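You operate a simulated robot arm through the tools that you are given. There is no shell and no other tool. Be economical: measure what you need, move in short steps, check, and stop when the job is done.

Carry out the task below with a simulated two-armed robot. There is one attempt and no reset: what you move stays moved.

JOB
Put the grey logger box on the top of the slotted plate. Pick up the green plug gauge with one hand, pass it to the other hand and put it on the deck behind the banding arch. Take the bolt from the top shelf of the trolley and put it on the top of the air bench. Put the floor wiper on the top of the air bench. Do these in any order.
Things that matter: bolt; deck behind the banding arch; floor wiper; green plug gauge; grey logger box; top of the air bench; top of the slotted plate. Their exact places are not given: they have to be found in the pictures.

It is judged by the outcome, as a careful person would: the job done as asked, and still so three seconds after it is handed in. It fails if anything else is knocked over, pushed out of place, dropped, spilled or broken.

ROBOT AND FRAMES
Two 7-joint arms with two-finger parallel grippers on one trunk, on a base that drives. Base frame: it is fixed to the floor where the robot stands at the start and does not move with it; the origin is under the middle of the robot, x ahead of it, y to its left, z up; the surface under the hand at the start is at about z = 0.78. Units: m, degrees, N and s.
The left shoulder is at the start at [0.08, 0.131, 0.947], the right one opposite. With the tool pointing down near the work surface each hand reaches from about 0.4 to 0.86 m from the robot's upright axis, wherever it stands, measured 20 degrees to its own side. Places, roughly: bolt (2x2x4 cm) [3.5, 1.7, 0.9]; deck behind the banding arch (50x22 cm) [-2.34, -0.58, 0.82]; floor wiper (10x7x5 cm) [3.3, 4.4, 0.8]; green plug gauge (4x3x10 cm) [-2.1, -1.9, 0.9]; grey logger box [0.5, 0, 0.75]; top of the air bench [3.4, 0.7, 0.8]; top of the slotted plate (24x20 cm) [3.44, 0.58, 0.8]. Payload 1.57 kg a hand.
The TCP of each hand is the grasp point between the finger pads, 0.03 m short of the fingertips. In the tool frame z runs along the fingers and y along their closing line. The gripper opens to 0.11 m. The fingers are 0.024 m wide and 0.012 m thick; the gripper's body (0.048 by 0.112 m) begins 0.078 m behind the TCP.
Orientation is told as [roll, pitch, yaw] about the base's x, y, z axes, in that order, counted from this pose: with the fingers straight down and closing along the base's y, the tool's x points along the base's -x, its y along +y and its z along -z.

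CONTROLS
- The arms move only by the tool nudge_tool. It takes "left_plan", "right_plan" or both (then of equal length, played together; a hand with none holds still); each is text: rows parted by semicolons, each of 7 numbers parted by spaces: the shift along the tool's x, y, z in units of 100 mm (1.0 is 100 mm), then the turn, a rotation vector about the tool's x, y, z in units of 45 degrees (1.0 is 45 degrees), then the gripper command, from -1 (shut) to 1 (fully open), values between in proportion. In form: dx dy dz ax ay az jaw; .... A call has 1 to 10 rows; each row is the pose to reach, as a shift and turn from the pose commanded when the call began, along the tool's axes at that moment. A call with a number of a shift or a turn outside -1 to 1 is refused whole. Rows are played at 5 a second. More than 0.05 m and 8.6 degrees between two rows, or a gripper value outside its range, and nothing of the call is played. A pose out of reach is approached as far as the arm can. The call stops where the force on the tool passes 40 N (or 10 N more than at its start, if that is more) or the arm is blocked; 0.2 s more then pass. The fingers move at their own pace (about 0.108 m/s each) and stop on an object; they squeeze with about 34 N. The grip force told is the motor's: it shows also when the fingers shut on nothing. Time passes only in rows, and 0.2 s behind the last, so rows that repeat a pose let the fingers close. It gives the time, the measured TCP pose, the force on the tool (base axes), the opening and the grip force at its end, in the units of the frame above (readings bear some noise), with the torque about the TCP (base axes, N m) and any sound that the robot's microphone picked up, and new pictures: "pictures" is both (left out), scene, wrist or none (wrist: the cameras of the hands that moved).
- Cameras (640 x 400 px; columns grow to the right, rows downward): "scene" is now at [-0.0515, 0.0064, 1.419]; the picture's right is [0.08, -1.00, 0.00], its down [-0.57, -0.05, -0.82] and it looks along [0.82, 0.07, -0.57] (base axes); focal length 261 px, centre (320, 200). "left" rides on the left gripper at [0.07, -0.016, -0.141] in its tool frame; the picture's right is [0.23, 0.97, 0.00], its down [-0.86, 0.20, -0.48] and it looks along [-0.47, 0.11, 0.88] (tool axes); focal length 222 px, centre (320, 200). "right" rides on the right gripper at [0.07, 0.016, -0.141] in its tool frame; the picture's right is [-0.23, 0.97, 0.00], its down [-0.86, -0.20, -0.48] and it looks along [-0.47, -0.11, 0.88] (tool axes); focal length 222 px, centre (320, 200).
- steer(legs): drives the robot by 1 to 6 legs, each [ahead, left, turn to the left] in m, m and degrees, along the robot's own axes; the way and the turn of a leg run together, so that a leg with both is an arc; at most 1.5 m and 180 degrees a leg. The arms and the cameras ride along, it lands a little off, and it stops where it bumps. It gives what a move gives, and a new picture of the scene camera.
- turn_head(pan, tilt): turns the head with the scene camera to pan (to the left, within 109 degrees either way) and tilt (down, from -29 to 69), counted from straight ahead of the robot. It gives what a move gives, and a new picture of the scene camera.
- pixel_to_xyz(camera, pixels): for up to 12 pixels [column, row] of the newest picture of that camera ("zoom" is the newest enlarged one), the place [x, y, z] in the base frame of the surface seen there, good to about 0.002 m. No time passes.
- zoom(camera, box): a new picture of the part [left, top, right, bottom] of that camera's present view, enlarged. No time passes.
- hand_in(): hands the job in; it is judged then, once.

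Work in short steps. Measure before you move; look again where a grasp or a placing could have gone wrong, and mend it. You have 110 turns and 260 pictures in all, those below and enlarged ones among them. Open the grippers and draw the arms clear of the work before you hand the job in, unless the task says otherwise; then end with one line.

The tools are called after ">>>" as a command line: name --argument value ..., lists and objects as JSON in quotes. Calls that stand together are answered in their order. nudge_tool: Moves the arms, as the interface text tells. Its arguments: {"type":"object","properties":{"left_plan":{"type":"string"},"right_plan":{"type":"string"},"pictures":{"type":"string","enum":["both","scene","wrist","none"]}},"required":[]} The other tools are called the same way: steer (legs) drives the base; turn_head (pan, tilt) turns the head that bears the scene camera; pixel_to_xyz (camera, pixels) gives the place of the surface under pixels of a picture; zoom (camera, box) takes an enlarged picture of a part of a camera's view; hand_in () hands the job in.

At the start:

```text
time_s: 0.0
left_tcp_pos: [0.5058, 0.2303, 1.0686]
left_tcp_rot: [0.0, 0.1, 0.1]
left_contact_force: [0.0, 0.5, -0.4]
left_moment: [0.0, 0.0, 0.02]
left_gripper_width: 0.11
left_grasp_force: 0.0
right_tcp_pos: [0.5944, -0.1379, 1.0625]
right_tcp_rot: [0.0, 0.1, 0.0]
right_contact_force: [-1.4, 0.9, 0.1]
right_moment: [0.02, -0.02, 0.0]
right_gripper_width: 0.1102
right_grasp_force: 0.1
robot x, y, heading: [-0.0014, -0.003, 0.1]
head pan, tilt: [4.7, 34.7]
```

scene: 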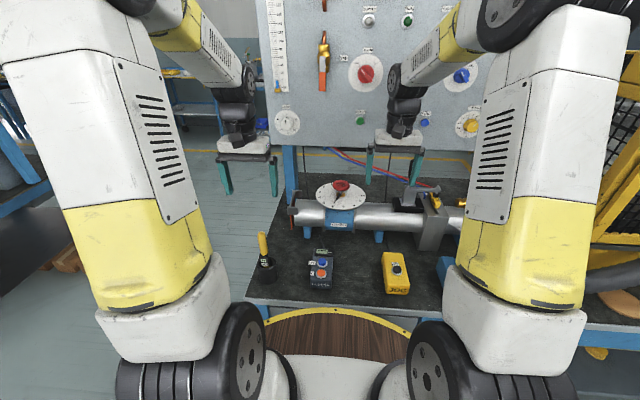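
right: 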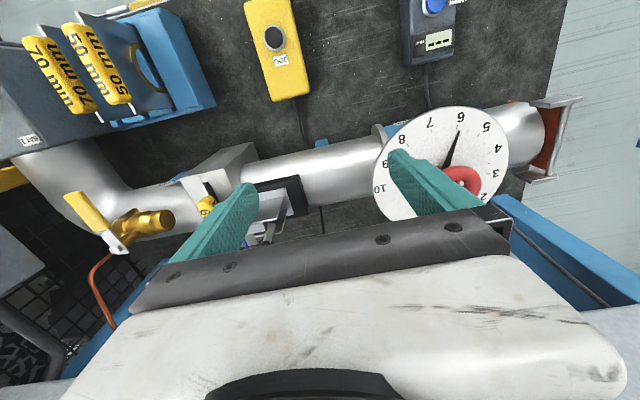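
left: 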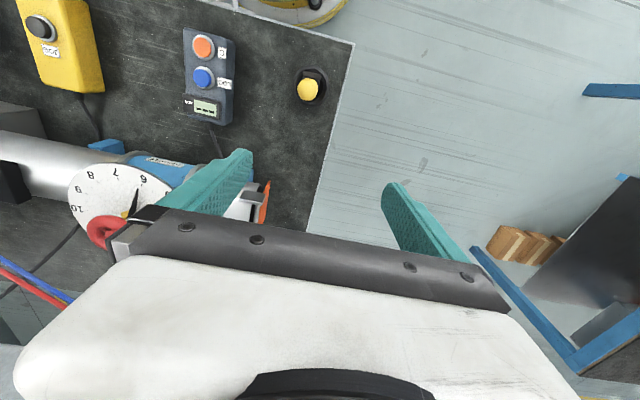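

The bench ahead shows a dark box with buttons at (321,268) and a yellow one at (395,272). I zoom in to find the grey logger box.

>>> zoom --camera "scene" --box '[240, 170, 480, 320]'

>>> pixel_to_xyz --camera "scene" --pixels '[[321, 272], [321, 252], [396, 270], [265, 265], [300, 290], [433, 230]]'

>>> zoom --camera "left" --box '[160, 0, 360, 125]'

```text
2.67 times, centred on (360, 245) of scene
```

zoom: 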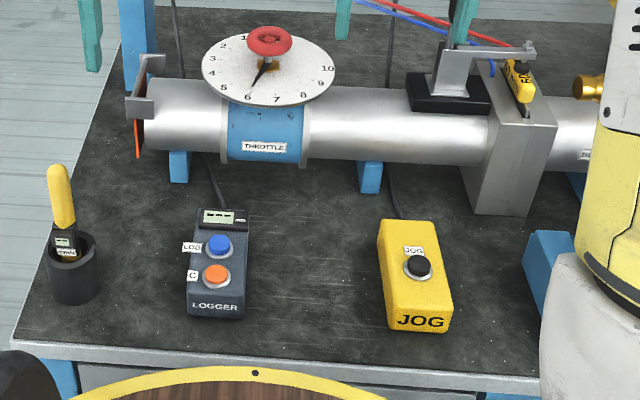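

```text
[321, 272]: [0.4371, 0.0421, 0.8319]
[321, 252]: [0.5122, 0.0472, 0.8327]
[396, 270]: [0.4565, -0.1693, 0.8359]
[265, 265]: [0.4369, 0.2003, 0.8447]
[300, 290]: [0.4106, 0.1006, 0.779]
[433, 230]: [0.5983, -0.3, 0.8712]
```

```text
3.20 times, centred on (260, 62) of left
```

zoom: 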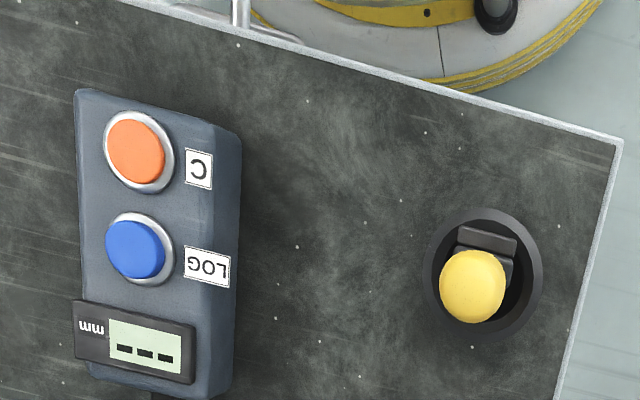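

The LOGGER console has a cable, and there seems to be a drawer or handle at the bench's front edge; the grey box (z≈0.75) may be inside. I back off to see the bench front.

>>> steer --legs '[[-0.6, 0, 0]]'

```text
time_s: 3.4
left_tcp_pos: [-0.0969, 0.2302, 1.0689]
left_tcp_rot: [0.0, 0.0, -0.4]
left_contact_force: [0.7, 0.7, 0.1]
left_moment: [-0.01, 0.01, -0.02]
left_gripper_width: 0.1101
left_grasp_force: 0.1
right_tcp_pos: [-0.0086, -0.1387, 1.0626]
right_tcp_rot: [0.0, 0.0, -0.3]
right_contact_force: [-0.2, 0.1, -0.4]
right_moment: [-0.03, -0.02, -0.03]
right_gripper_width: 0.11
right_grasp_force: 0.1
robot x, y, heading: [-0.6053, 0.0025, -0.6]
head pan, tilt: [4.7, 34.7]
```

scene: 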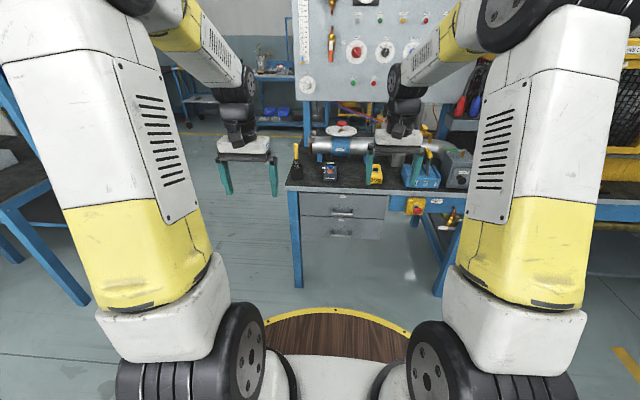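

The bench has two drawers with handles at (342,213) and (340,234). I zoom there, then look around.

>>> zoom --camera "scene" --box '[270, 130, 480, 261]'

>>> pixel_to_xyz --camera "scene" --pixels '[[342, 213], [331, 212], [354, 214], [342, 204], [342, 219], [340, 234], [304, 194], [386, 197], [302, 208], [386, 212], [290, 186]]'

>>> turn_head --pan 70 --tilt 20

```text
3.05 times, centred on (375, 196) of scene
```

zoom: 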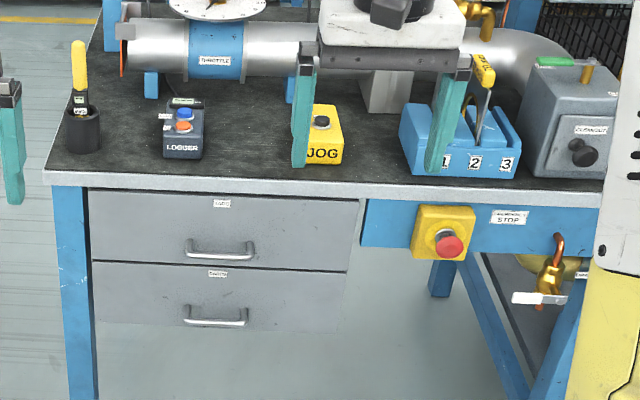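

```text
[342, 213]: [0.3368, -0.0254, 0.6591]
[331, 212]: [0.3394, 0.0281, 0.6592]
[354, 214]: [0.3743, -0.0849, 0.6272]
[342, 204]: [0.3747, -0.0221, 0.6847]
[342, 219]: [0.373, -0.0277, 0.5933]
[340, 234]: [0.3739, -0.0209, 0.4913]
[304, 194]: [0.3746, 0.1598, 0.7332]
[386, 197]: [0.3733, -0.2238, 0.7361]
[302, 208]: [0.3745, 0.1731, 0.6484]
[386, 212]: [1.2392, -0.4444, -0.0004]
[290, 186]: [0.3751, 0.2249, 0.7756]
```

```text
time_s: 4.8
left_tcp_pos: [-0.0965, 0.2293, 1.0683]
left_tcp_rot: [0.0, 0.1, -0.4]
left_contact_force: [0.1, 0.0, -0.2]
left_moment: [-0.03, 0.0, -0.02]
left_gripper_width: 0.11
left_grasp_force: 0.1
right_tcp_pos: [-0.0085, -0.1394, 1.0635]
right_tcp_rot: [0.0, 0.0, -0.2]
right_contact_force: [1.0, 0.2, -0.3]
right_moment: [0.0, 0.01, -0.01]
right_gripper_width: 0.1101
right_grasp_force: 0.1
robot x, y, heading: [-0.6022, 0.0004, -0.1]
head pan, tilt: [70.0, 20.0]
```

scene: 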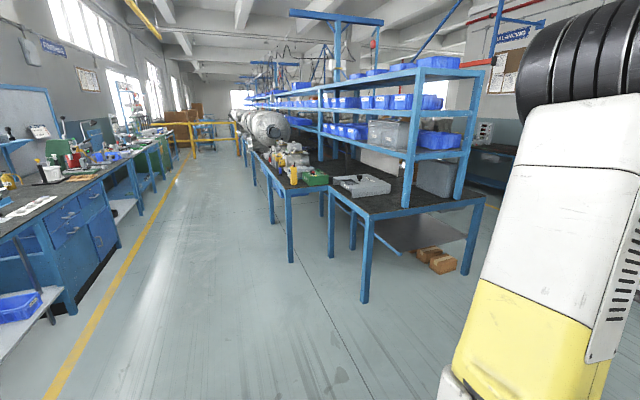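

Now I look to the front-left, the right, and behind-right for the other places.

>>> turn_head --pan -75 --tilt 20

>>> turn_head --pan -109 --tilt 20

>>> turn_head --pan 20 --tilt 5

```text
time_s: 7.0
left_tcp_pos: [-0.0968, 0.2294, 1.0677]
left_tcp_rot: [0.0, 0.1, -0.4]
left_contact_force: [0.0, -1.1, 0.5]
left_moment: [0.0, 0.03, 0.02]
left_gripper_width: 0.11
left_grasp_force: 0.1
right_tcp_pos: [-0.0078, -0.1401, 1.0636]
right_tcp_rot: [-0.1, 0.0, -0.4]
right_contact_force: [0.4, -0.1, 0.0]
right_moment: [0.01, 0.0, 0.01]
right_gripper_width: 0.1103
right_grasp_force: 0.1
robot x, y, heading: [-0.601, 0.0025, -0.3]
head pan, tilt: [-75.0, 20.0]
```

scene: 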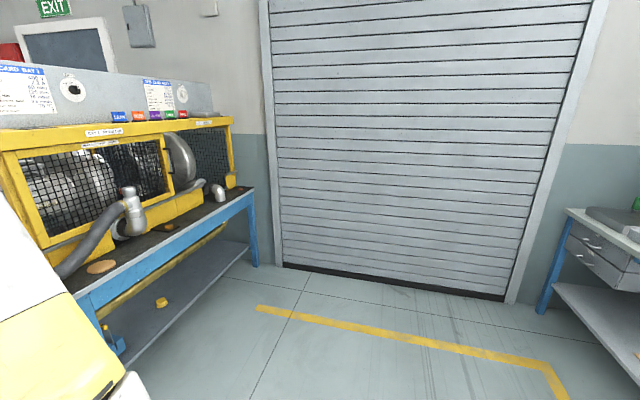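

```text
time_s: 8.0
left_tcp_pos: [-0.0956, 0.2299, 1.0678]
left_tcp_rot: [0.0, 0.1, -0.3]
left_contact_force: [0.1, -0.2, 0.0]
left_moment: [-0.03, 0.01, 0.02]
left_gripper_width: 0.11
left_grasp_force: 0.1
right_tcp_pos: [-0.0088, -0.1391, 1.0629]
right_tcp_rot: [0.0, 0.0, -0.2]
right_contact_force: [-0.2, -0.2, -0.1]
right_moment: [-0.01, -0.01, -0.02]
right_gripper_width: 0.1101
right_grasp_force: 0.2
robot x, y, heading: [-0.6028, 0.0023, -0.2]
head pan, tilt: [-108.9, 20.0]
```

scene: 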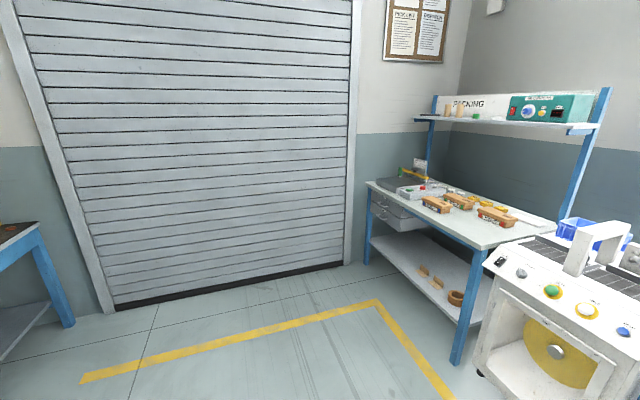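

```text
time_s: 10.1
left_tcp_pos: [-0.0957, 0.2301, 1.0671]
left_tcp_rot: [0.0, -0.1, -0.3]
left_contact_force: [0.3, -0.3, -0.9]
left_moment: [0.02, 0.01, -0.01]
left_gripper_width: 0.11
left_grasp_force: 0.0
right_tcp_pos: [-0.0077, -0.1385, 1.0623]
right_tcp_rot: [-0.1, 0.0, -0.2]
right_contact_force: [-0.4, -0.1, 0.8]
right_moment: [0.0, 0.02, -0.01]
right_gripper_width: 0.1099
right_grasp_force: 0.0
robot x, y, heading: [-0.6024, 0.0007, -0.1]
head pan, tilt: [20.0, 5.0]
```

scene: 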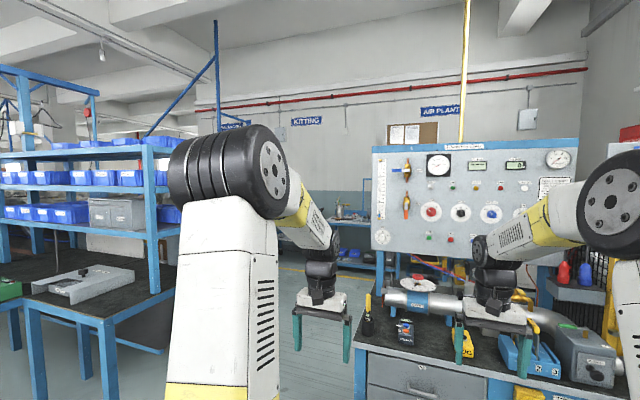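

The banding machine and packing bench are behind on the right, the air plant ahead past the bench. First the logger: I look closely at the drawer labels.

>>> turn_head --pan 0 --tilt 38

>>> zoom --camera "scene" --box '[260, 170, 340, 220]'

```text
time_s: 11.1
left_tcp_pos: [-0.0962, 0.2285, 1.0679]
left_tcp_rot: [0.1, 0.0, -0.3]
left_contact_force: [0.1, 0.0, 0.2]
left_moment: [0.05, 0.0, -0.04]
left_gripper_width: 0.1099
left_grasp_force: 0.0
right_tcp_pos: [-0.0092, -0.139, 1.0627]
right_tcp_rot: [0.0, -0.1, -0.3]
right_contact_force: [-0.4, -0.7, 0.1]
right_moment: [0.03, -0.03, -0.01]
right_gripper_width: 0.1099
right_grasp_force: 0.1
robot x, y, heading: [-0.6006, 0.0019, -0.8]
head pan, tilt: [0.0, 38.0]
```

scene: 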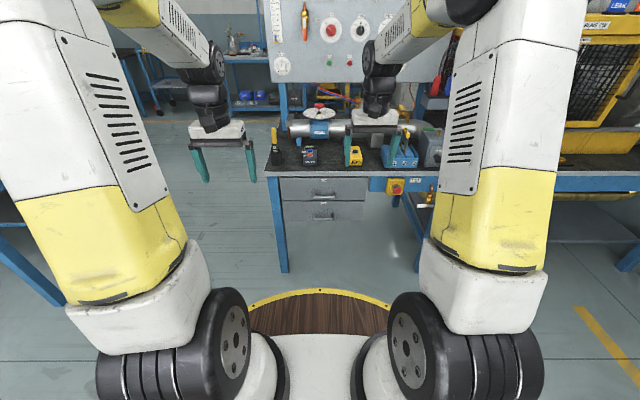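

```text
8.00 times, centred on (300, 195) of scene
```

zoom: 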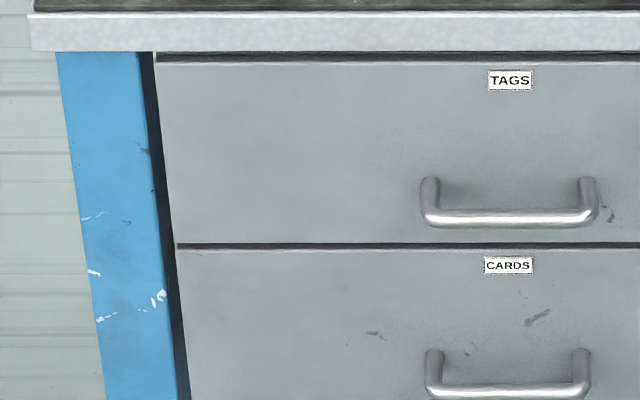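

Labels read TAGS and CARDS; the coarse location with z 0.75 still suggests a drawer, so I'll open the top one and look. I turn the right hand towards fingers-forward, closing vertically, while lowering it, in free space.

>>> nudge_tool --right_plan "0 0 0.125 -0.096 -0.096 0.096 0.5; 0 0 0.25 -0.192 -0.192 0.192 0.5; 0 0 0.375 -0.289 -0.289 0.289 0.5; 0 0 0.5 -0.385 -0.385 0.385 0.5; 0 0 0.625 -0.481 -0.481 0.481 0.5; 0 0 0.75 -0.577 -0.577 0.577 0.5; 0 0 0.875 -0.673 -0.673 0.673 0.5; 0 0 1 -0.77 -0.77 0.77 0.5" --pictures "none"

```text
time_s: 12.9
left_tcp_pos: [-0.0964, 0.2293, 1.0674]
left_tcp_rot: [-0.1, 0.0, -0.3]
left_contact_force: [-0.6, 0.8, 1.2]
left_moment: [-0.06, -0.01, -0.01]
left_gripper_width: 0.1099
left_grasp_force: 0.1
right_tcp_pos: [-0.0105, -0.1376, 0.9635]
right_tcp_rot: [45.1, -19.5, -45.4]
right_contact_force: [0.3, 0.4, 0.1]
right_moment: [-0.04, 0.03, -0.06]
right_gripper_width: 0.0826
right_grasp_force: 0.1
robot x, y, heading: [-0.6025, 0.0025, -0.5]
head pan, tilt: [0.0, 38.0]
```

The turn goes as computed. I finish the second 60° and lower 0.15 m along the tilted axes.

>>> nudge_tool --right_plan "0.06 -0.125 0.125 -0.096 -0.096 0.096 0.5; 0.12 -0.25 0.25 -0.192 -0.192 0.192 0.5; 0.19 -0.375 0.375 -0.289 -0.289 0.289 0.5; 0.25 -0.5 0.5 -0.385 -0.385 0.385 0.5; 0.31 -0.625 0.625 -0.481 -0.481 0.481 0.5; 0.375 -0.75 0.75 -0.577 -0.577 0.577 0.5; 0.44 -0.875 0.875 -0.673 -0.673 0.673 0.5; 0.5 -1 1 -0.77 -0.77 0.77 0.5" --pictures "scene"

```text
time_s: 14.7
left_tcp_pos: [-0.0958, 0.2293, 1.0676]
left_tcp_rot: [-0.1, -0.1, -0.4]
left_contact_force: [-0.9, 0.3, 0.3]
left_moment: [0.01, 0.02, 0.0]
left_gripper_width: 0.1101
left_grasp_force: 0.1
right_tcp_pos: [-0.0091, -0.1381, 0.8117]
right_tcp_rot: [90.1, 0.1, -90.4]
right_contact_force: [0.2, 0.0, 0.0]
right_moment: [0.05, -0.01, 0.03]
right_gripper_width: 0.0826
right_grasp_force: 0.0
robot x, y, heading: [-0.6025, 0.0028, -0.3]
head pan, tilt: [0.0, 38.0]
```

scene: 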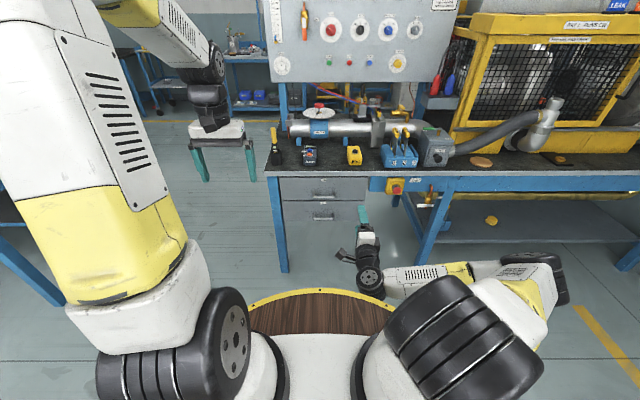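

Hand now points forward (tool x=+Y, y=+Z, z=+X). I lower 0.1 and shift left 0.1, then the rest.

>>> nudge_tool --right_plan "0.33 -0.33 0 0 0 0 0.5; 0.66 -0.66 0 0 0 0 0.5; 1 -1 0 0 0 0 0.5" --pictures "none"

>>> nudge_tool --right_plan "0.1 -0.26 0 0 0 0 0.5; 0.2 -0.52 0 0 0 0 0.5" --pictures "none"

>>> steer --legs '[[0.23, 0, 0.3]]'

>>> zoom --camera "right" --box '[0, 0, 640, 400]'

```text
time_s: 15.5
left_tcp_pos: [-0.096, 0.2286, 1.0688]
left_tcp_rot: [0.0, 0.0, -0.3]
left_contact_force: [0.3, -0.8, 0.3]
left_moment: [0.02, -0.01, 0.0]
left_gripper_width: 0.11
left_grasp_force: 0.1
right_tcp_pos: [-0.0098, -0.0401, 0.7146]
right_tcp_rot: [90.0, 0.0, -90.4]
right_contact_force: [-0.1, -0.5, -0.1]
right_moment: [0.01, 0.01, 0.05]
right_gripper_width: 0.0824
right_grasp_force: 0.0
robot x, y, heading: [-0.6034, 0.0003, -0.2]
head pan, tilt: [0.0, 38.0]
```

```text
time_s: 16.1
left_tcp_pos: [-0.0966, 0.2297, 1.0687]
left_tcp_rot: [0.1, 0.0, -0.4]
left_contact_force: [-0.5, -0.3, -0.3]
left_moment: [0.03, 0.0, 0.03]
left_gripper_width: 0.1099
left_grasp_force: 0.1
right_tcp_pos: [-0.0083, -0.0191, 0.6597]
right_tcp_rot: [90.0, 0.0, -90.5]
right_contact_force: [-0.6, 0.2, 0.1]
right_moment: [0.0, -0.02, 0.03]
right_gripper_width: 0.0825
right_grasp_force: 0.1
robot x, y, heading: [-0.6052, 0.0004, -0.7]
head pan, tilt: [0.0, 38.0]
```

```text
time_s: 17.8
left_tcp_pos: [0.1274, 0.232, 1.068]
left_tcp_rot: [-0.1, -0.1, 0.0]
left_contact_force: [0.5, 0.8, 0.4]
left_moment: [-0.02, -0.02, -0.02]
left_gripper_width: 0.11
left_grasp_force: 0.0
right_tcp_pos: [0.2169, -0.0153, 0.6599]
right_tcp_rot: [90.0, 0.1, -89.9]
right_contact_force: [0.4, 0.2, -0.2]
right_moment: [0.01, -0.01, 0.03]
right_gripper_width: 0.0825
right_grasp_force: 0.0
robot x, y, heading: [-0.3766, 0.0022, -0.1]
head pan, tilt: [0.0, 38.0]
```

scene: 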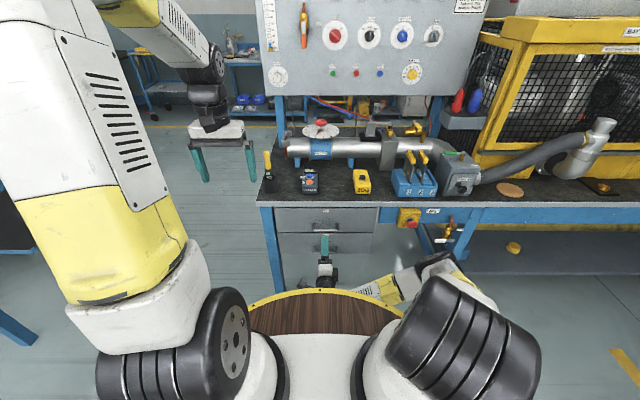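

```text
1.00 times, centred on (320, 200) of right (not enlarged: the box is as wide or as high as the picture)
```

zoom: 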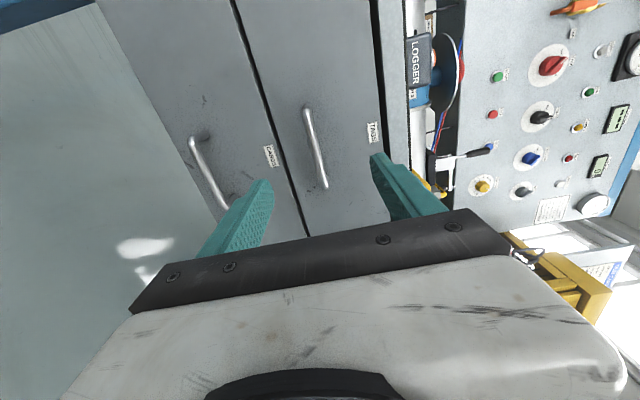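

The TAGS handle shows between the fingers at (315,145). I measure it.

>>> pixel_to_xyz --camera "right" --pixels '[[308, 130], [316, 155], [323, 178], [305, 115], [300, 170], [345, 165], [390, 60]]'

```text
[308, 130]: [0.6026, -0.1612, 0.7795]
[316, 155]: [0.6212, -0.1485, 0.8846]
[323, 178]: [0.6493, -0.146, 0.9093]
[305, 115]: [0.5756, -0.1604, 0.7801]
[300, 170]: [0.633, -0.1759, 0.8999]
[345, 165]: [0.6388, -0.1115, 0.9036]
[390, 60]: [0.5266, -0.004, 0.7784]
```

>>> pixel_to_xyz --camera "zoom" --pixels '[[308, 130], [316, 155], [323, 178], [305, 115], [300, 170], [345, 165], [414, 60]]'

```text
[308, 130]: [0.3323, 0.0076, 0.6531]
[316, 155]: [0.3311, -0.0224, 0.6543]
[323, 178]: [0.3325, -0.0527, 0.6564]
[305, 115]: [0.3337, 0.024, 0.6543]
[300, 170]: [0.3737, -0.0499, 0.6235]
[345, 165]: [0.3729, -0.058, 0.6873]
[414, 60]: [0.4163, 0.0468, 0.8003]
```

Handle bar at x≈0.334, z≈0.655, y≈-0.02. I advance the hand 0.1 m, then 14 mm more and close.

>>> nudge_tool --right_plan "0 -0.05 0.33 0 0 0 0.3; 0 -0.05 0.66 0 0 0 0.3; 0 -0.05 1 0 0 0 0.3" --pictures "none"

>>> nudge_tool --right_plan "0 0 0.14 0 0 0 0.3; 0 0 0.14 0 0 0 -1; 0 0 0.14 0 0 0 -1; 0 0 0.14 0 0 0 -1" --pictures "wrist"

```text
time_s: 18.6
left_tcp_pos: [0.1268, 0.2313, 1.0688]
left_tcp_rot: [0.1, -0.1, 0.0]
left_contact_force: [-0.4, -0.4, -0.1]
left_moment: [0.0, 0.0, 0.02]
left_gripper_width: 0.1099
left_grasp_force: 0.0
right_tcp_pos: [0.316, -0.0126, 0.6546]
right_tcp_rot: [90.0, 0.0, -89.9]
right_contact_force: [0.6, 0.6, -0.4]
right_moment: [-0.01, 0.02, 0.01]
right_gripper_width: 0.0716
right_grasp_force: 0.0
robot x, y, heading: [-0.3787, 0.0032, -0.0]
head pan, tilt: [0.0, 38.0]
```

```text
time_s: 19.6
left_tcp_pos: [0.1264, 0.2317, 1.0667]
left_tcp_rot: [0.0, -0.1, 0.1]
left_contact_force: [-0.4, 1.1, 0.2]
left_moment: [-0.03, -0.02, 0.0]
left_gripper_width: 0.1101
left_grasp_force: 0.0
right_tcp_pos: [0.3312, -0.0131, 0.6548]
right_tcp_rot: [90.1, 0.1, -89.9]
right_contact_force: [0.8, 0.0, -2.0]
right_moment: [-0.01, -0.02, 0.02]
right_gripper_width: 0.0118
right_grasp_force: 28.4
robot x, y, heading: [-0.3756, 0.0033, 0.2]
head pan, tilt: [0.0, 38.0]
```

right: 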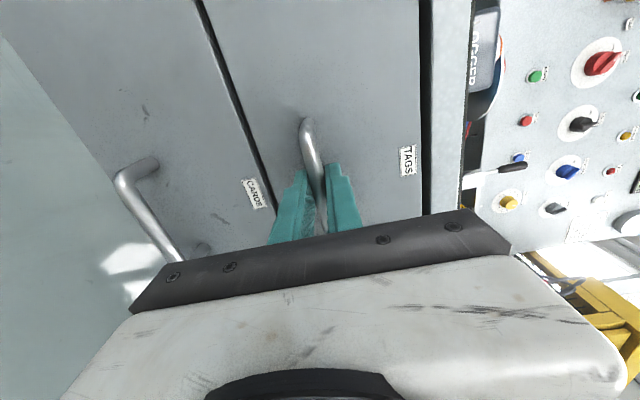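

Bar gripped (11.8 mm). I pull the drawer by driving back 0.25 m with the head tilted to look in.

>>> steer --legs '[[-0.25, 0, 0]]'

>>> zoom --camera "scene" --box '[240, 140, 440, 265]'

```text
time_s: 21.5
left_tcp_pos: [-0.1254, 0.2315, 1.0678]
left_tcp_rot: [0.0, 0.0, 0.0]
left_contact_force: [0.3, -0.4, -0.4]
left_moment: [-0.01, 0.02, -0.02]
left_gripper_width: 0.1099
left_grasp_force: 0.0
right_tcp_pos: [0.076, -0.013, 0.6545]
right_tcp_rot: [90.1, 0.0, -89.9]
right_contact_force: [0.0, 15.7, -3.5]
right_moment: [-0.01, -0.02, 0.28]
right_gripper_width: 0.0117
right_grasp_force: 29.5
robot x, y, heading: [-0.6334, 0.0003, 0.2]
head pan, tilt: [0.0, 38.0]
```

scene: 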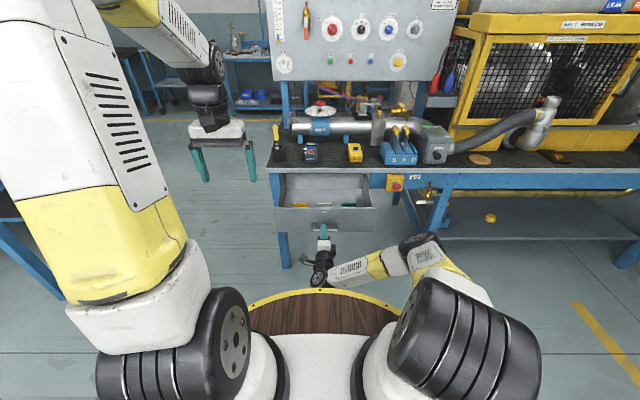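

```text
3.20 times, centred on (340, 202) of scene
```

zoom: 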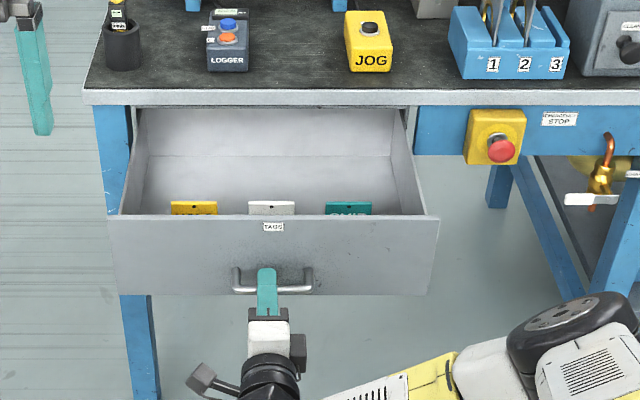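

The drawer shows tags near the front and empty floor behind. I check how deep the visible interior is.

>>> pixel_to_xyz --camera "zoom" --pixels '[[265, 130], [265, 160], [265, 185], [195, 208], [348, 208], [270, 208], [140, 200]]'

>>> zoom --camera "left" --box '[0, 0, 639, 399]'

```text
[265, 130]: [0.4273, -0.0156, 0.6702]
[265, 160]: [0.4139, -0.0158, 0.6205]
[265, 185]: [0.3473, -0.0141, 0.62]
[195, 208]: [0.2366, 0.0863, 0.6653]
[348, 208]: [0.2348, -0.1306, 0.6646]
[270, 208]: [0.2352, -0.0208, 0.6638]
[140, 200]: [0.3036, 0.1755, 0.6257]
```

```text
1.00 times, centred on (320, 200) of left (not enlarged: the box is as wide or as high as the picture)
```

zoom: 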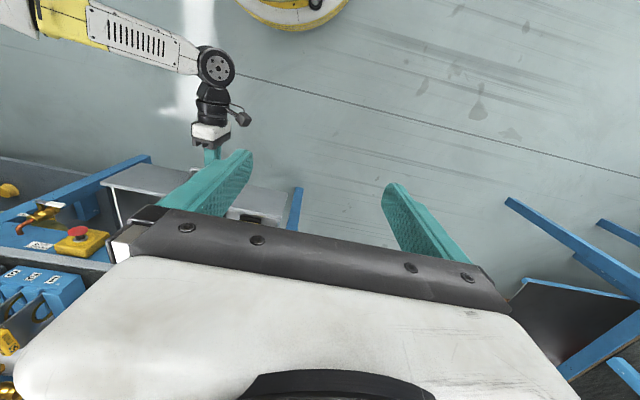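

Visible floor holds only tags at x≈0.235; the strip right behind the front panel is hidden. I enlarge the left wrist view of it.

>>> zoom --camera "left" --box '[80, 140, 320, 290]'

>>> nudge_tool --left_plan "-0.5 0 0 0 0 0 1; -1 0 0 0 0 0 1" --pictures "wrist"

```text
2.67 times, centred on (200, 215) of left
```

zoom: 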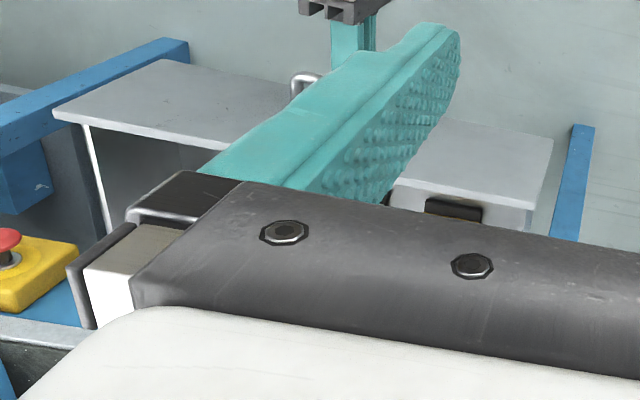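

```text
time_s: 22.1
left_tcp_pos: [-0.0287, 0.2307, 1.0665]
left_tcp_rot: [0.0, 0.0, 0.0]
left_contact_force: [0.1, 0.0, 0.5]
left_moment: [0.01, -0.04, 0.0]
left_gripper_width: 0.1097
left_grasp_force: 0.1
right_tcp_pos: [0.0761, -0.0124, 0.6552]
right_tcp_rot: [89.9, 0.0, -89.7]
right_contact_force: [0.3, 1.2, -1.3]
right_moment: [-0.05, 0.02, -0.15]
right_gripper_width: 0.0117
right_grasp_force: 29.5
robot x, y, heading: [-0.629, 0.0001, 0.0]
head pan, tilt: [0.0, 38.0]
```

left: 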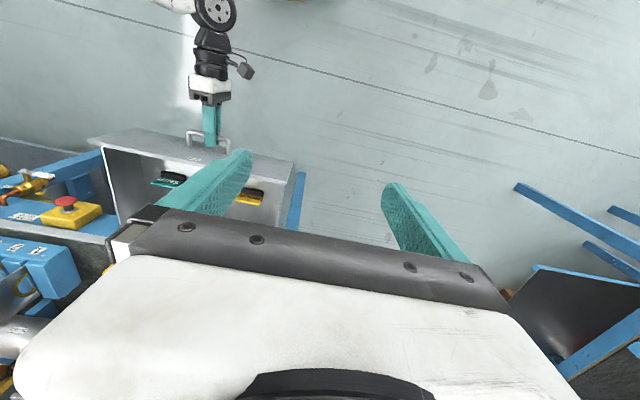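

>>> zoom --camera "left" --box '[80, 110, 320, 260]'

```text
2.67 times, centred on (200, 185) of left
```

zoom: 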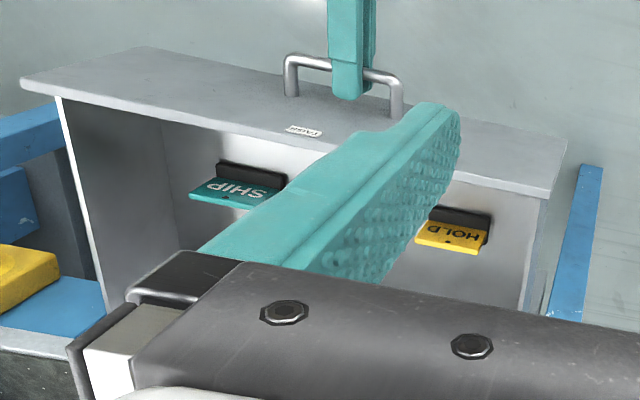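

No box in this drawer, so the grey box is the LOGGER console on the bench top (versus the yellow JOG box). I close the drawer again.

>>> steer --legs '[[0.256, 0, 0]]'

>>> zoom --camera "scene" --box '[240, 140, 440, 265]'

```text
time_s: 23.9
left_tcp_pos: [0.2269, 0.2286, 1.0661]
left_tcp_rot: [0.0, 0.0, -0.3]
left_contact_force: [-0.8, -0.3, 0.7]
left_moment: [0.04, 0.0, -0.02]
left_gripper_width: 0.1101
left_grasp_force: 0.0
right_tcp_pos: [0.3303, -0.0146, 0.6549]
right_tcp_rot: [89.9, 0.1, -89.9]
right_contact_force: [0.0, 31.3, 0.0]
right_moment: [-0.13, -0.03, 0.23]
right_gripper_width: 0.012
right_grasp_force: 28.9
robot x, y, heading: [-0.3736, 0.0015, -0.1]
head pan, tilt: [0.0, 38.0]
```

scene: 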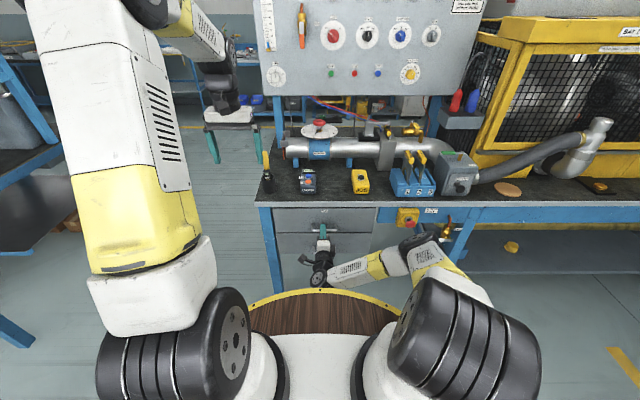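

```text
3.20 times, centred on (340, 202) of scene
```

zoom: 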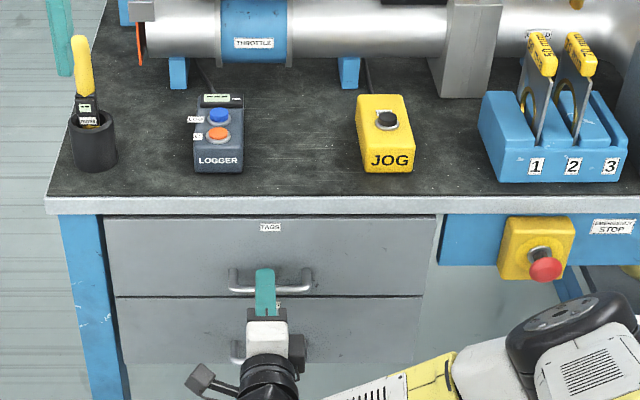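

Closed. Since the hint (z 0.75, no size) is ambiguous, I also check the CARDS drawer while the hand is here: open, back off 6 cm, go down.

>>> nudge_tool --right_plan "0 0 0 0 0 0 0.2; 0 0 0 0 0 0 0.2; 0 0 0 0 0 0 0.2; 0 0 -0.35 0 0 0 0.2; 0 0 -0.7 0 0 0 0.2; 0 -0.5 -0.7 0 0 0 0.2; 0 -1 -0.7 0 0 0 0.2; 0 -1 -0.7 0 0 0 0.2" --pictures "wrist"

```text
time_s: 25.7
left_tcp_pos: [0.2276, 0.2267, 1.0656]
left_tcp_rot: [0.0, 0.0, -0.3]
left_contact_force: [0.2, 0.1, 0.2]
left_moment: [-0.01, 0.01, -0.02]
left_gripper_width: 0.1097
left_grasp_force: 0.0
right_tcp_pos: [0.2599, -0.0167, 0.5547]
right_tcp_rot: [90.0, 0.1, -89.9]
right_contact_force: [0.8, -0.1, -0.7]
right_moment: [0.02, 0.02, -0.01]
right_gripper_width: 0.0659
right_grasp_force: 0.1
robot x, y, heading: [-0.3748, 0.0018, -0.2]
head pan, tilt: [0.0, 38.0]
```

right: 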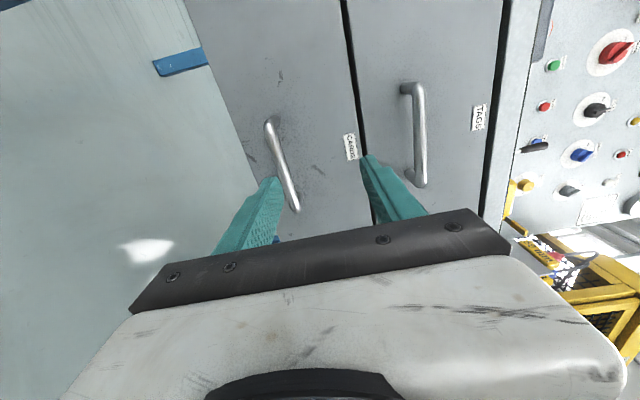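

>>> pixel_to_xyz --camera "right" --pixels '[[273, 135], [282, 160], [292, 190]]'

```text
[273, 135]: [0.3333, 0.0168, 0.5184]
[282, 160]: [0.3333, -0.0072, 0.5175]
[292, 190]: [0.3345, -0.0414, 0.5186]
```

The CARDS handle (282,160) is at z≈0.518, x≈0.334. I lower 37 mm, advance 71 mm and close.

>>> nudge_tool --right_plan "0 -0.36 0 0 0 0 0.2; 0 -0.36 0.35 0 0 0 0.2; 0 -0.36 0.71 0 0 0 0.2; 0 -0.36 0.71 0 0 0 -1; 0 -0.36 0.71 0 0 0 -1; 0 -0.36 0.71 0 0 0 -1" --pictures "none"

>>> steer --legs '[[-0.25, 0, 0]]'

>>> zoom --camera "scene" --box '[240, 140, 440, 265]'

>>> zoom --camera "left" --box '[40, 100, 320, 275]'

```text
time_s: 26.6
left_tcp_pos: [0.2268, 0.2291, 1.0661]
left_tcp_rot: [0.0, 0.0, -0.4]
left_contact_force: [0.9, 0.4, 0.3]
left_moment: [0.03, -0.01, 0.0]
left_gripper_width: 0.1101
left_grasp_force: 0.0
right_tcp_pos: [0.3045, -0.0112, 0.5411]
right_tcp_rot: [87.6, 0.0, -90.1]
right_contact_force: [-1.5, -0.1, -0.1]
right_moment: [0.01, -0.07, 0.0]
right_gripper_width: 0.0228
right_grasp_force: 1.7
right hand out of reach, approached as far as the arm can: row 1, 2, 3, 4
robot x, y, heading: [-0.3773, -0.0002, -0.5]
head pan, tilt: [0.0, 38.0]
stopped in row 4 (right hand): the force on the tool passed its limit at 152 N (the readings are from after the stop); the commanded pose is now the measured one
```

```text
time_s: 28.4
left_tcp_pos: [-0.0278, 0.2304, 1.0657]
left_tcp_rot: [-0.1, 0.0, -0.1]
left_contact_force: [0.2, 0.7, 0.2]
left_moment: [-0.01, 0.0, 0.01]
left_gripper_width: 0.1098
left_grasp_force: 0.0
right_tcp_pos: [0.0492, -0.0066, 0.5446]
right_tcp_rot: [87.8, 0.0, -89.9]
right_contact_force: [-0.1, 0.3, 0.0]
right_moment: [-0.02, -0.01, -0.01]
right_gripper_width: 0.0
right_grasp_force: 21.3
robot x, y, heading: [-0.6314, 0.0015, -0.0]
head pan, tilt: [0.0, 38.0]
```

scene: 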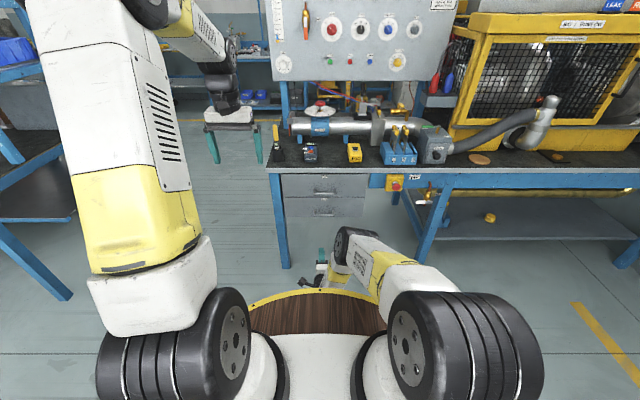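

```text
3.20 times, centred on (340, 202) of scene
```

zoom: 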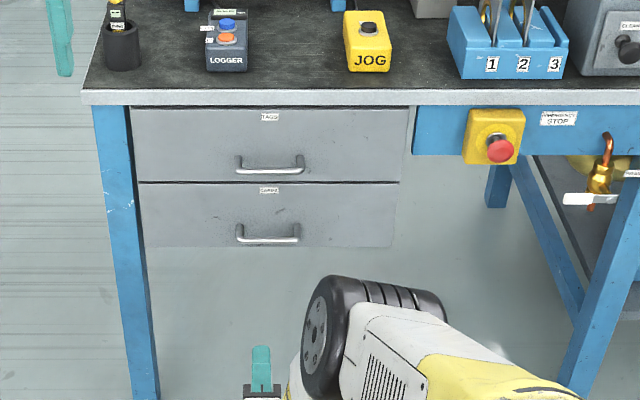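

```text
2.29 times, centred on (180, 188) of left
```

zoom: 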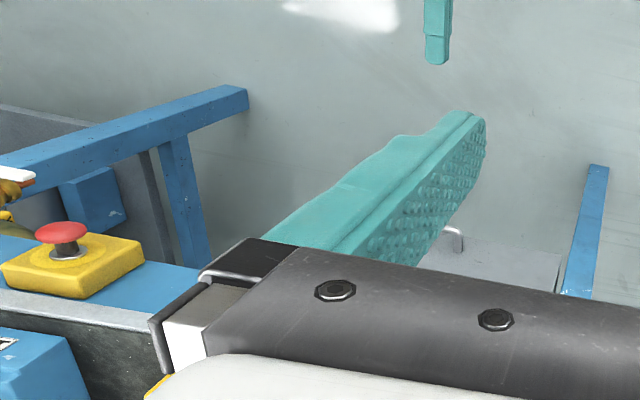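

The lower drawer is beyond what the arm reaches properly and stayed shut, so I settle on the LOGGER console. I turn the right hand back down while raising it, and lower the left a bit.

>>> nudge_tool --right_plan "0 0.125 0 0.096 0.096 -0.096 -0.5; 0 0.25 0 0.192 0.192 -0.192 0; 0 0.375 0 0.289 0.289 -0.289 0; 0 0.5 0 0.385 0.385 -0.385 0; 0 0.625 0 0.481 0.481 -0.481 0; 0 0.75 0 0.577 0.577 -0.577 0; 0 0.875 0 0.673 0.673 -0.673 0; 0 1 0 0.77 0.77 -0.77 0" --left_plan "0 0 0.1 0 0 0 1; 0 0 0.2 0 0 0 1; 0 0 0.3 0 0 0 1; 0 0 0.4 0 0 0 1; 0 0 0.5 0 0 0 1; 0 0 0.6 0 0 0 1; 0 0 0.8 0 0 0 1; 0 0 1 0 0 0 1" --pictures "none"

>>> nudge_tool --right_plan "-0.06 0.125 -0.125 0.096 0.096 -0.096 0; -0.12 0.25 -0.25 0.192 0.192 -0.192 0; -0.19 0.375 -0.375 0.289 0.289 -0.289 0; -0.25 0.5 -0.5 0.385 0.385 -0.385 0; -0.31 0.625 -0.625 0.481 0.481 -0.481 0; -0.375 0.75 -0.75 0.577 0.577 -0.577 0; -0.44 0.875 -0.875 0.673 0.673 -0.673 0; -0.5 1 -1 0.77 0.77 -0.77 0" --pictures "none"

>>> nudge_tool --right_plan "0 -0.33 -0.33 0 0 0 0; 0 -0.66 -0.66 0 0 0 0; 0 -1 -1 0 0 0 0" --pictures "none"

>>> nudge_tool --right_plan "0.25 -0.33 -0.33 0 0 0 0; 0.5 -0.66 -0.66 0 0 0 0; 0.7 -1 -1 0 0 0 0" --pictures "scene"

```text
time_s: 30.2
left_tcp_pos: [-0.029, 0.2295, 0.9659]
left_tcp_rot: [0.0, 0.1, 0.0]
left_contact_force: [-0.4, 0.4, 0.1]
left_moment: [0.02, 0.01, -0.01]
left_gripper_width: 0.1102
left_grasp_force: 0.0
right_tcp_pos: [0.0541, -0.0068, 0.6437]
right_tcp_rot: [43.4, -17.9, -44.2]
right_contact_force: [0.5, -0.1, -1.0]
right_moment: [-0.02, -0.03, -0.02]
right_gripper_width: 0.0549
right_grasp_force: 0.0
robot x, y, heading: [-0.6306, -0.001, -0.0]
head pan, tilt: [0.0, 38.0]
```

```text
time_s: 32.0
left_tcp_pos: [-0.0287, 0.2303, 0.9664]
left_tcp_rot: [0.1, 0.1, -0.1]
left_contact_force: [-0.6, -0.2, 0.4]
left_moment: [0.01, 0.04, -0.04]
left_gripper_width: 0.11
left_grasp_force: 0.1
right_tcp_pos: [0.0575, -0.0068, 0.7938]
right_tcp_rot: [-0.1, 2.2, 0.3]
right_contact_force: [0.5, 0.1, 0.2]
right_moment: [0.01, -0.03, 0.01]
right_gripper_width: 0.0549
right_grasp_force: 0.0
robot x, y, heading: [-0.634, -0.0005, -0.0]
head pan, tilt: [0.0, 38.0]
```

```text
time_s: 32.8
left_tcp_pos: [-0.0273, 0.2302, 0.9658]
left_tcp_rot: [0.0, -0.1, -0.1]
left_contact_force: [-0.4, 0.1, 0.0]
left_moment: [0.01, 0.0, 0.01]
left_gripper_width: 0.1099
left_grasp_force: 0.1
right_tcp_pos: [0.0637, -0.1084, 0.8925]
right_tcp_rot: [-0.1, 2.2, 0.2]
right_contact_force: [0.9, -0.5, 0.1]
right_moment: [-0.04, 0.05, 0.01]
right_gripper_width: 0.0552
right_grasp_force: 0.0
robot x, y, heading: [-0.6331, -0.0006, -0.3]
head pan, tilt: [0.0, 38.0]
```

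```text
refused: row 1 steps farther than a row can; nothing moved
```

>>> nudge_tool --right_plan "0.2 -0.25 -0.25 0 0 0 0; 0.4 -0.5 -0.5 0 0 0 0; 0.6 -0.75 -0.75 0 0 0 0; 0.8 -1 -1 0 0 0 0" --pictures "none"

>>> steer --legs '[[0, -0.185, 0], [0.45, 0, 0]]'

>>> zoom --camera "left" --box '[0, 0, 640, 400]'

```text
time_s: 33.8
left_tcp_pos: [-0.0272, 0.2315, 0.9659]
left_tcp_rot: [-0.1, 0.0, 0.0]
left_contact_force: [1.0, 1.2, -0.1]
left_moment: [-0.01, 0.02, 0.0]
left_gripper_width: 0.11
left_grasp_force: 0.0
right_tcp_pos: [-0.0126, -0.2084, 0.9977]
right_tcp_rot: [-0.1, 2.2, 0.2]
right_contact_force: [0.9, 0.0, -0.1]
right_moment: [-0.01, 0.0, 0.01]
right_gripper_width: 0.0551
right_grasp_force: 0.0
robot x, y, heading: [-0.6316, 0.0053, -0.0]
head pan, tilt: [0.0, 38.0]
```

```text
time_s: 37.6
left_tcp_pos: [0.4157, 0.0484, 0.9663]
left_tcp_rot: [0.0, 0.0, 0.1]
left_contact_force: [0.3, -0.2, 0.0]
left_moment: [-0.03, 0.0, -0.01]
left_gripper_width: 0.1098
left_grasp_force: 0.1
right_tcp_pos: [0.4334, -0.3897, 0.9974]
right_tcp_rot: [0.0, 2.2, 0.3]
right_contact_force: [0.2, -0.4, -0.4]
right_moment: [-0.03, -0.03, 0.02]
right_gripper_width: 0.0549
right_grasp_force: 0.0
robot x, y, heading: [-0.1838, -0.1857, 0.1]
head pan, tilt: [0.0, 38.0]
```

scene: 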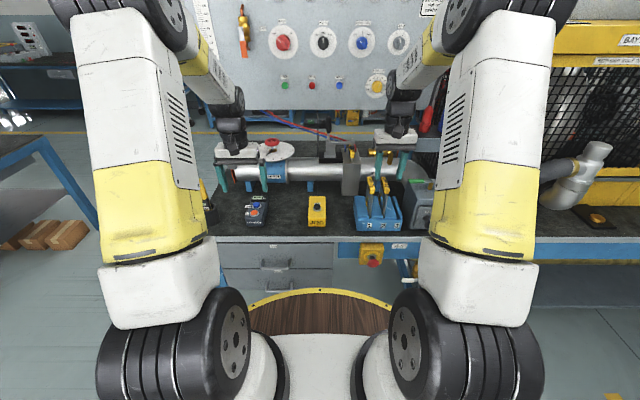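

```text
1.00 times, centred on (320, 200) of left (not enlarged: the box is as wide or as high as the picture)
```

zoom: 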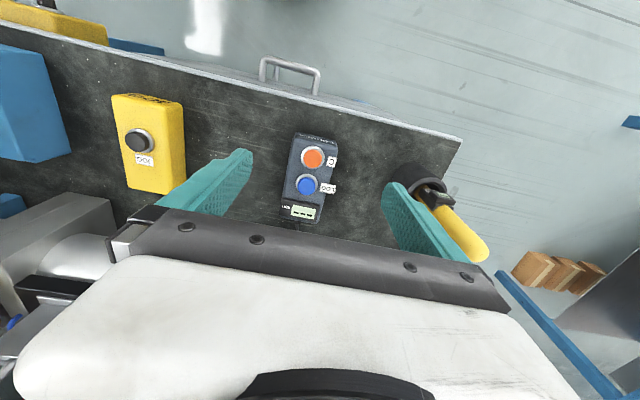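

The logger box is at (308,178). I measure its edges.

>>> pixel_to_xyz --camera "zoom" --pixels '[[290, 170], [330, 176], [298, 140], [325, 145], [283, 212], [316, 215], [308, 170], [310, 185], [420, 195]]'

>>> zoom --camera "left" --box '[240, 110, 380, 230]'

```text
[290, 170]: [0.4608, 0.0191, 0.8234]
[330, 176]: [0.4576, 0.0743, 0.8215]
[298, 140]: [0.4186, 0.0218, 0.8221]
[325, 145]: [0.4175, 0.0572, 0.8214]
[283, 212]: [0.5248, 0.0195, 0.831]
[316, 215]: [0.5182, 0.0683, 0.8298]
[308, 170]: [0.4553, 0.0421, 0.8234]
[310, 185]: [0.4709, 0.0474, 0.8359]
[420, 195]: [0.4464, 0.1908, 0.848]
```

```text
3.33 times, centred on (310, 170) of left
```

zoom: 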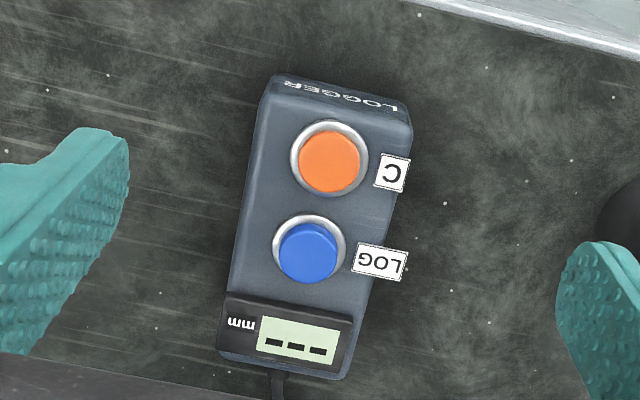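

Box centre ≈ (0.465, 0.043), about 5 cm wide, top 0.823. I move over it and descend in two calls, closing at TCP z≈0.815.

>>> nudge_tool --left_plan "-0.26 -0.03 0.25 0 0 0 1; -0.52 -0.05 0.5 0 0 0 1; -0.52 -0.05 0.75 0 0 0 1; -0.52 -0.05 1 0 0 0 1" --pictures "wrist"

>>> nudge_tool --left_plan "0 0 0.25 0 0 0 1; 0 0 0.5 0 0 0 1; 0 0 0.5 0 0 0 -1; 0 0 0.5 0 0 0 -1; 0 0 0.5 0 0 0 -1; 0 0 0.5 0 0 0 -1" --pictures "wrist"

```text
time_s: 38.6
left_tcp_pos: [0.4665, 0.0443, 0.8647]
left_tcp_rot: [0.0, 0.0, 0.1]
left_contact_force: [-0.5, 0.1, 0.0]
left_moment: [-0.02, -0.01, -0.01]
left_gripper_width: 0.1099
left_grasp_force: 0.0
right_tcp_pos: [0.4331, -0.3897, 0.9976]
right_tcp_rot: [0.0, 2.2, 0.4]
right_contact_force: [-0.1, 0.1, 1.0]
right_moment: [0.02, -0.04, -0.01]
right_gripper_width: 0.0552
right_grasp_force: 0.0
robot x, y, heading: [-0.192, -0.1807, 0.1]
head pan, tilt: [0.0, 38.0]
```

left: 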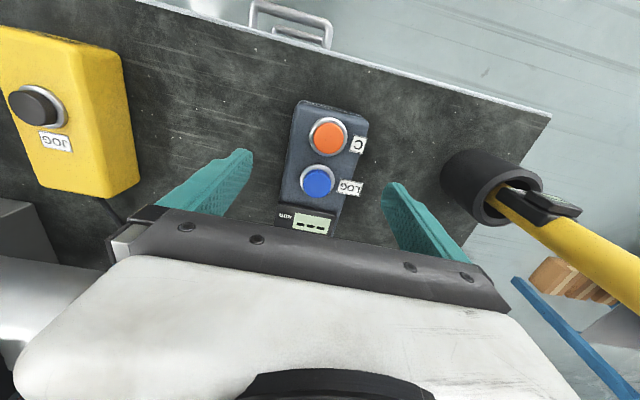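

```text
time_s: 40.0
left_tcp_pos: [0.4672, 0.0426, 0.8161]
left_tcp_rot: [0.0, 0.1, 0.0]
left_contact_force: [0.0, 0.1, -1.0]
left_moment: [-0.01, 0.01, -0.03]
left_gripper_width: 0.0617
left_grasp_force: 33.7
right_tcp_pos: [0.4345, -0.3906, 0.9977]
right_tcp_rot: [0.0, 2.2, 0.3]
right_contact_force: [-0.2, -0.9, 0.3]
right_moment: [0.0, 0.0, -0.01]
right_gripper_width: 0.0551
right_grasp_force: 0.1
robot x, y, heading: [-0.1864, -0.1803, -0.0]
head pan, tilt: [0.0, 38.0]
```

left: 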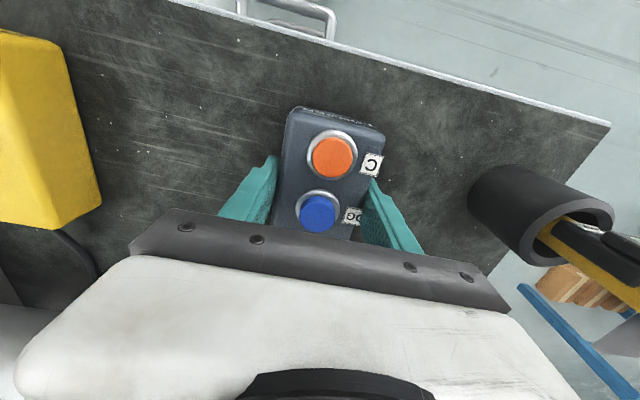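

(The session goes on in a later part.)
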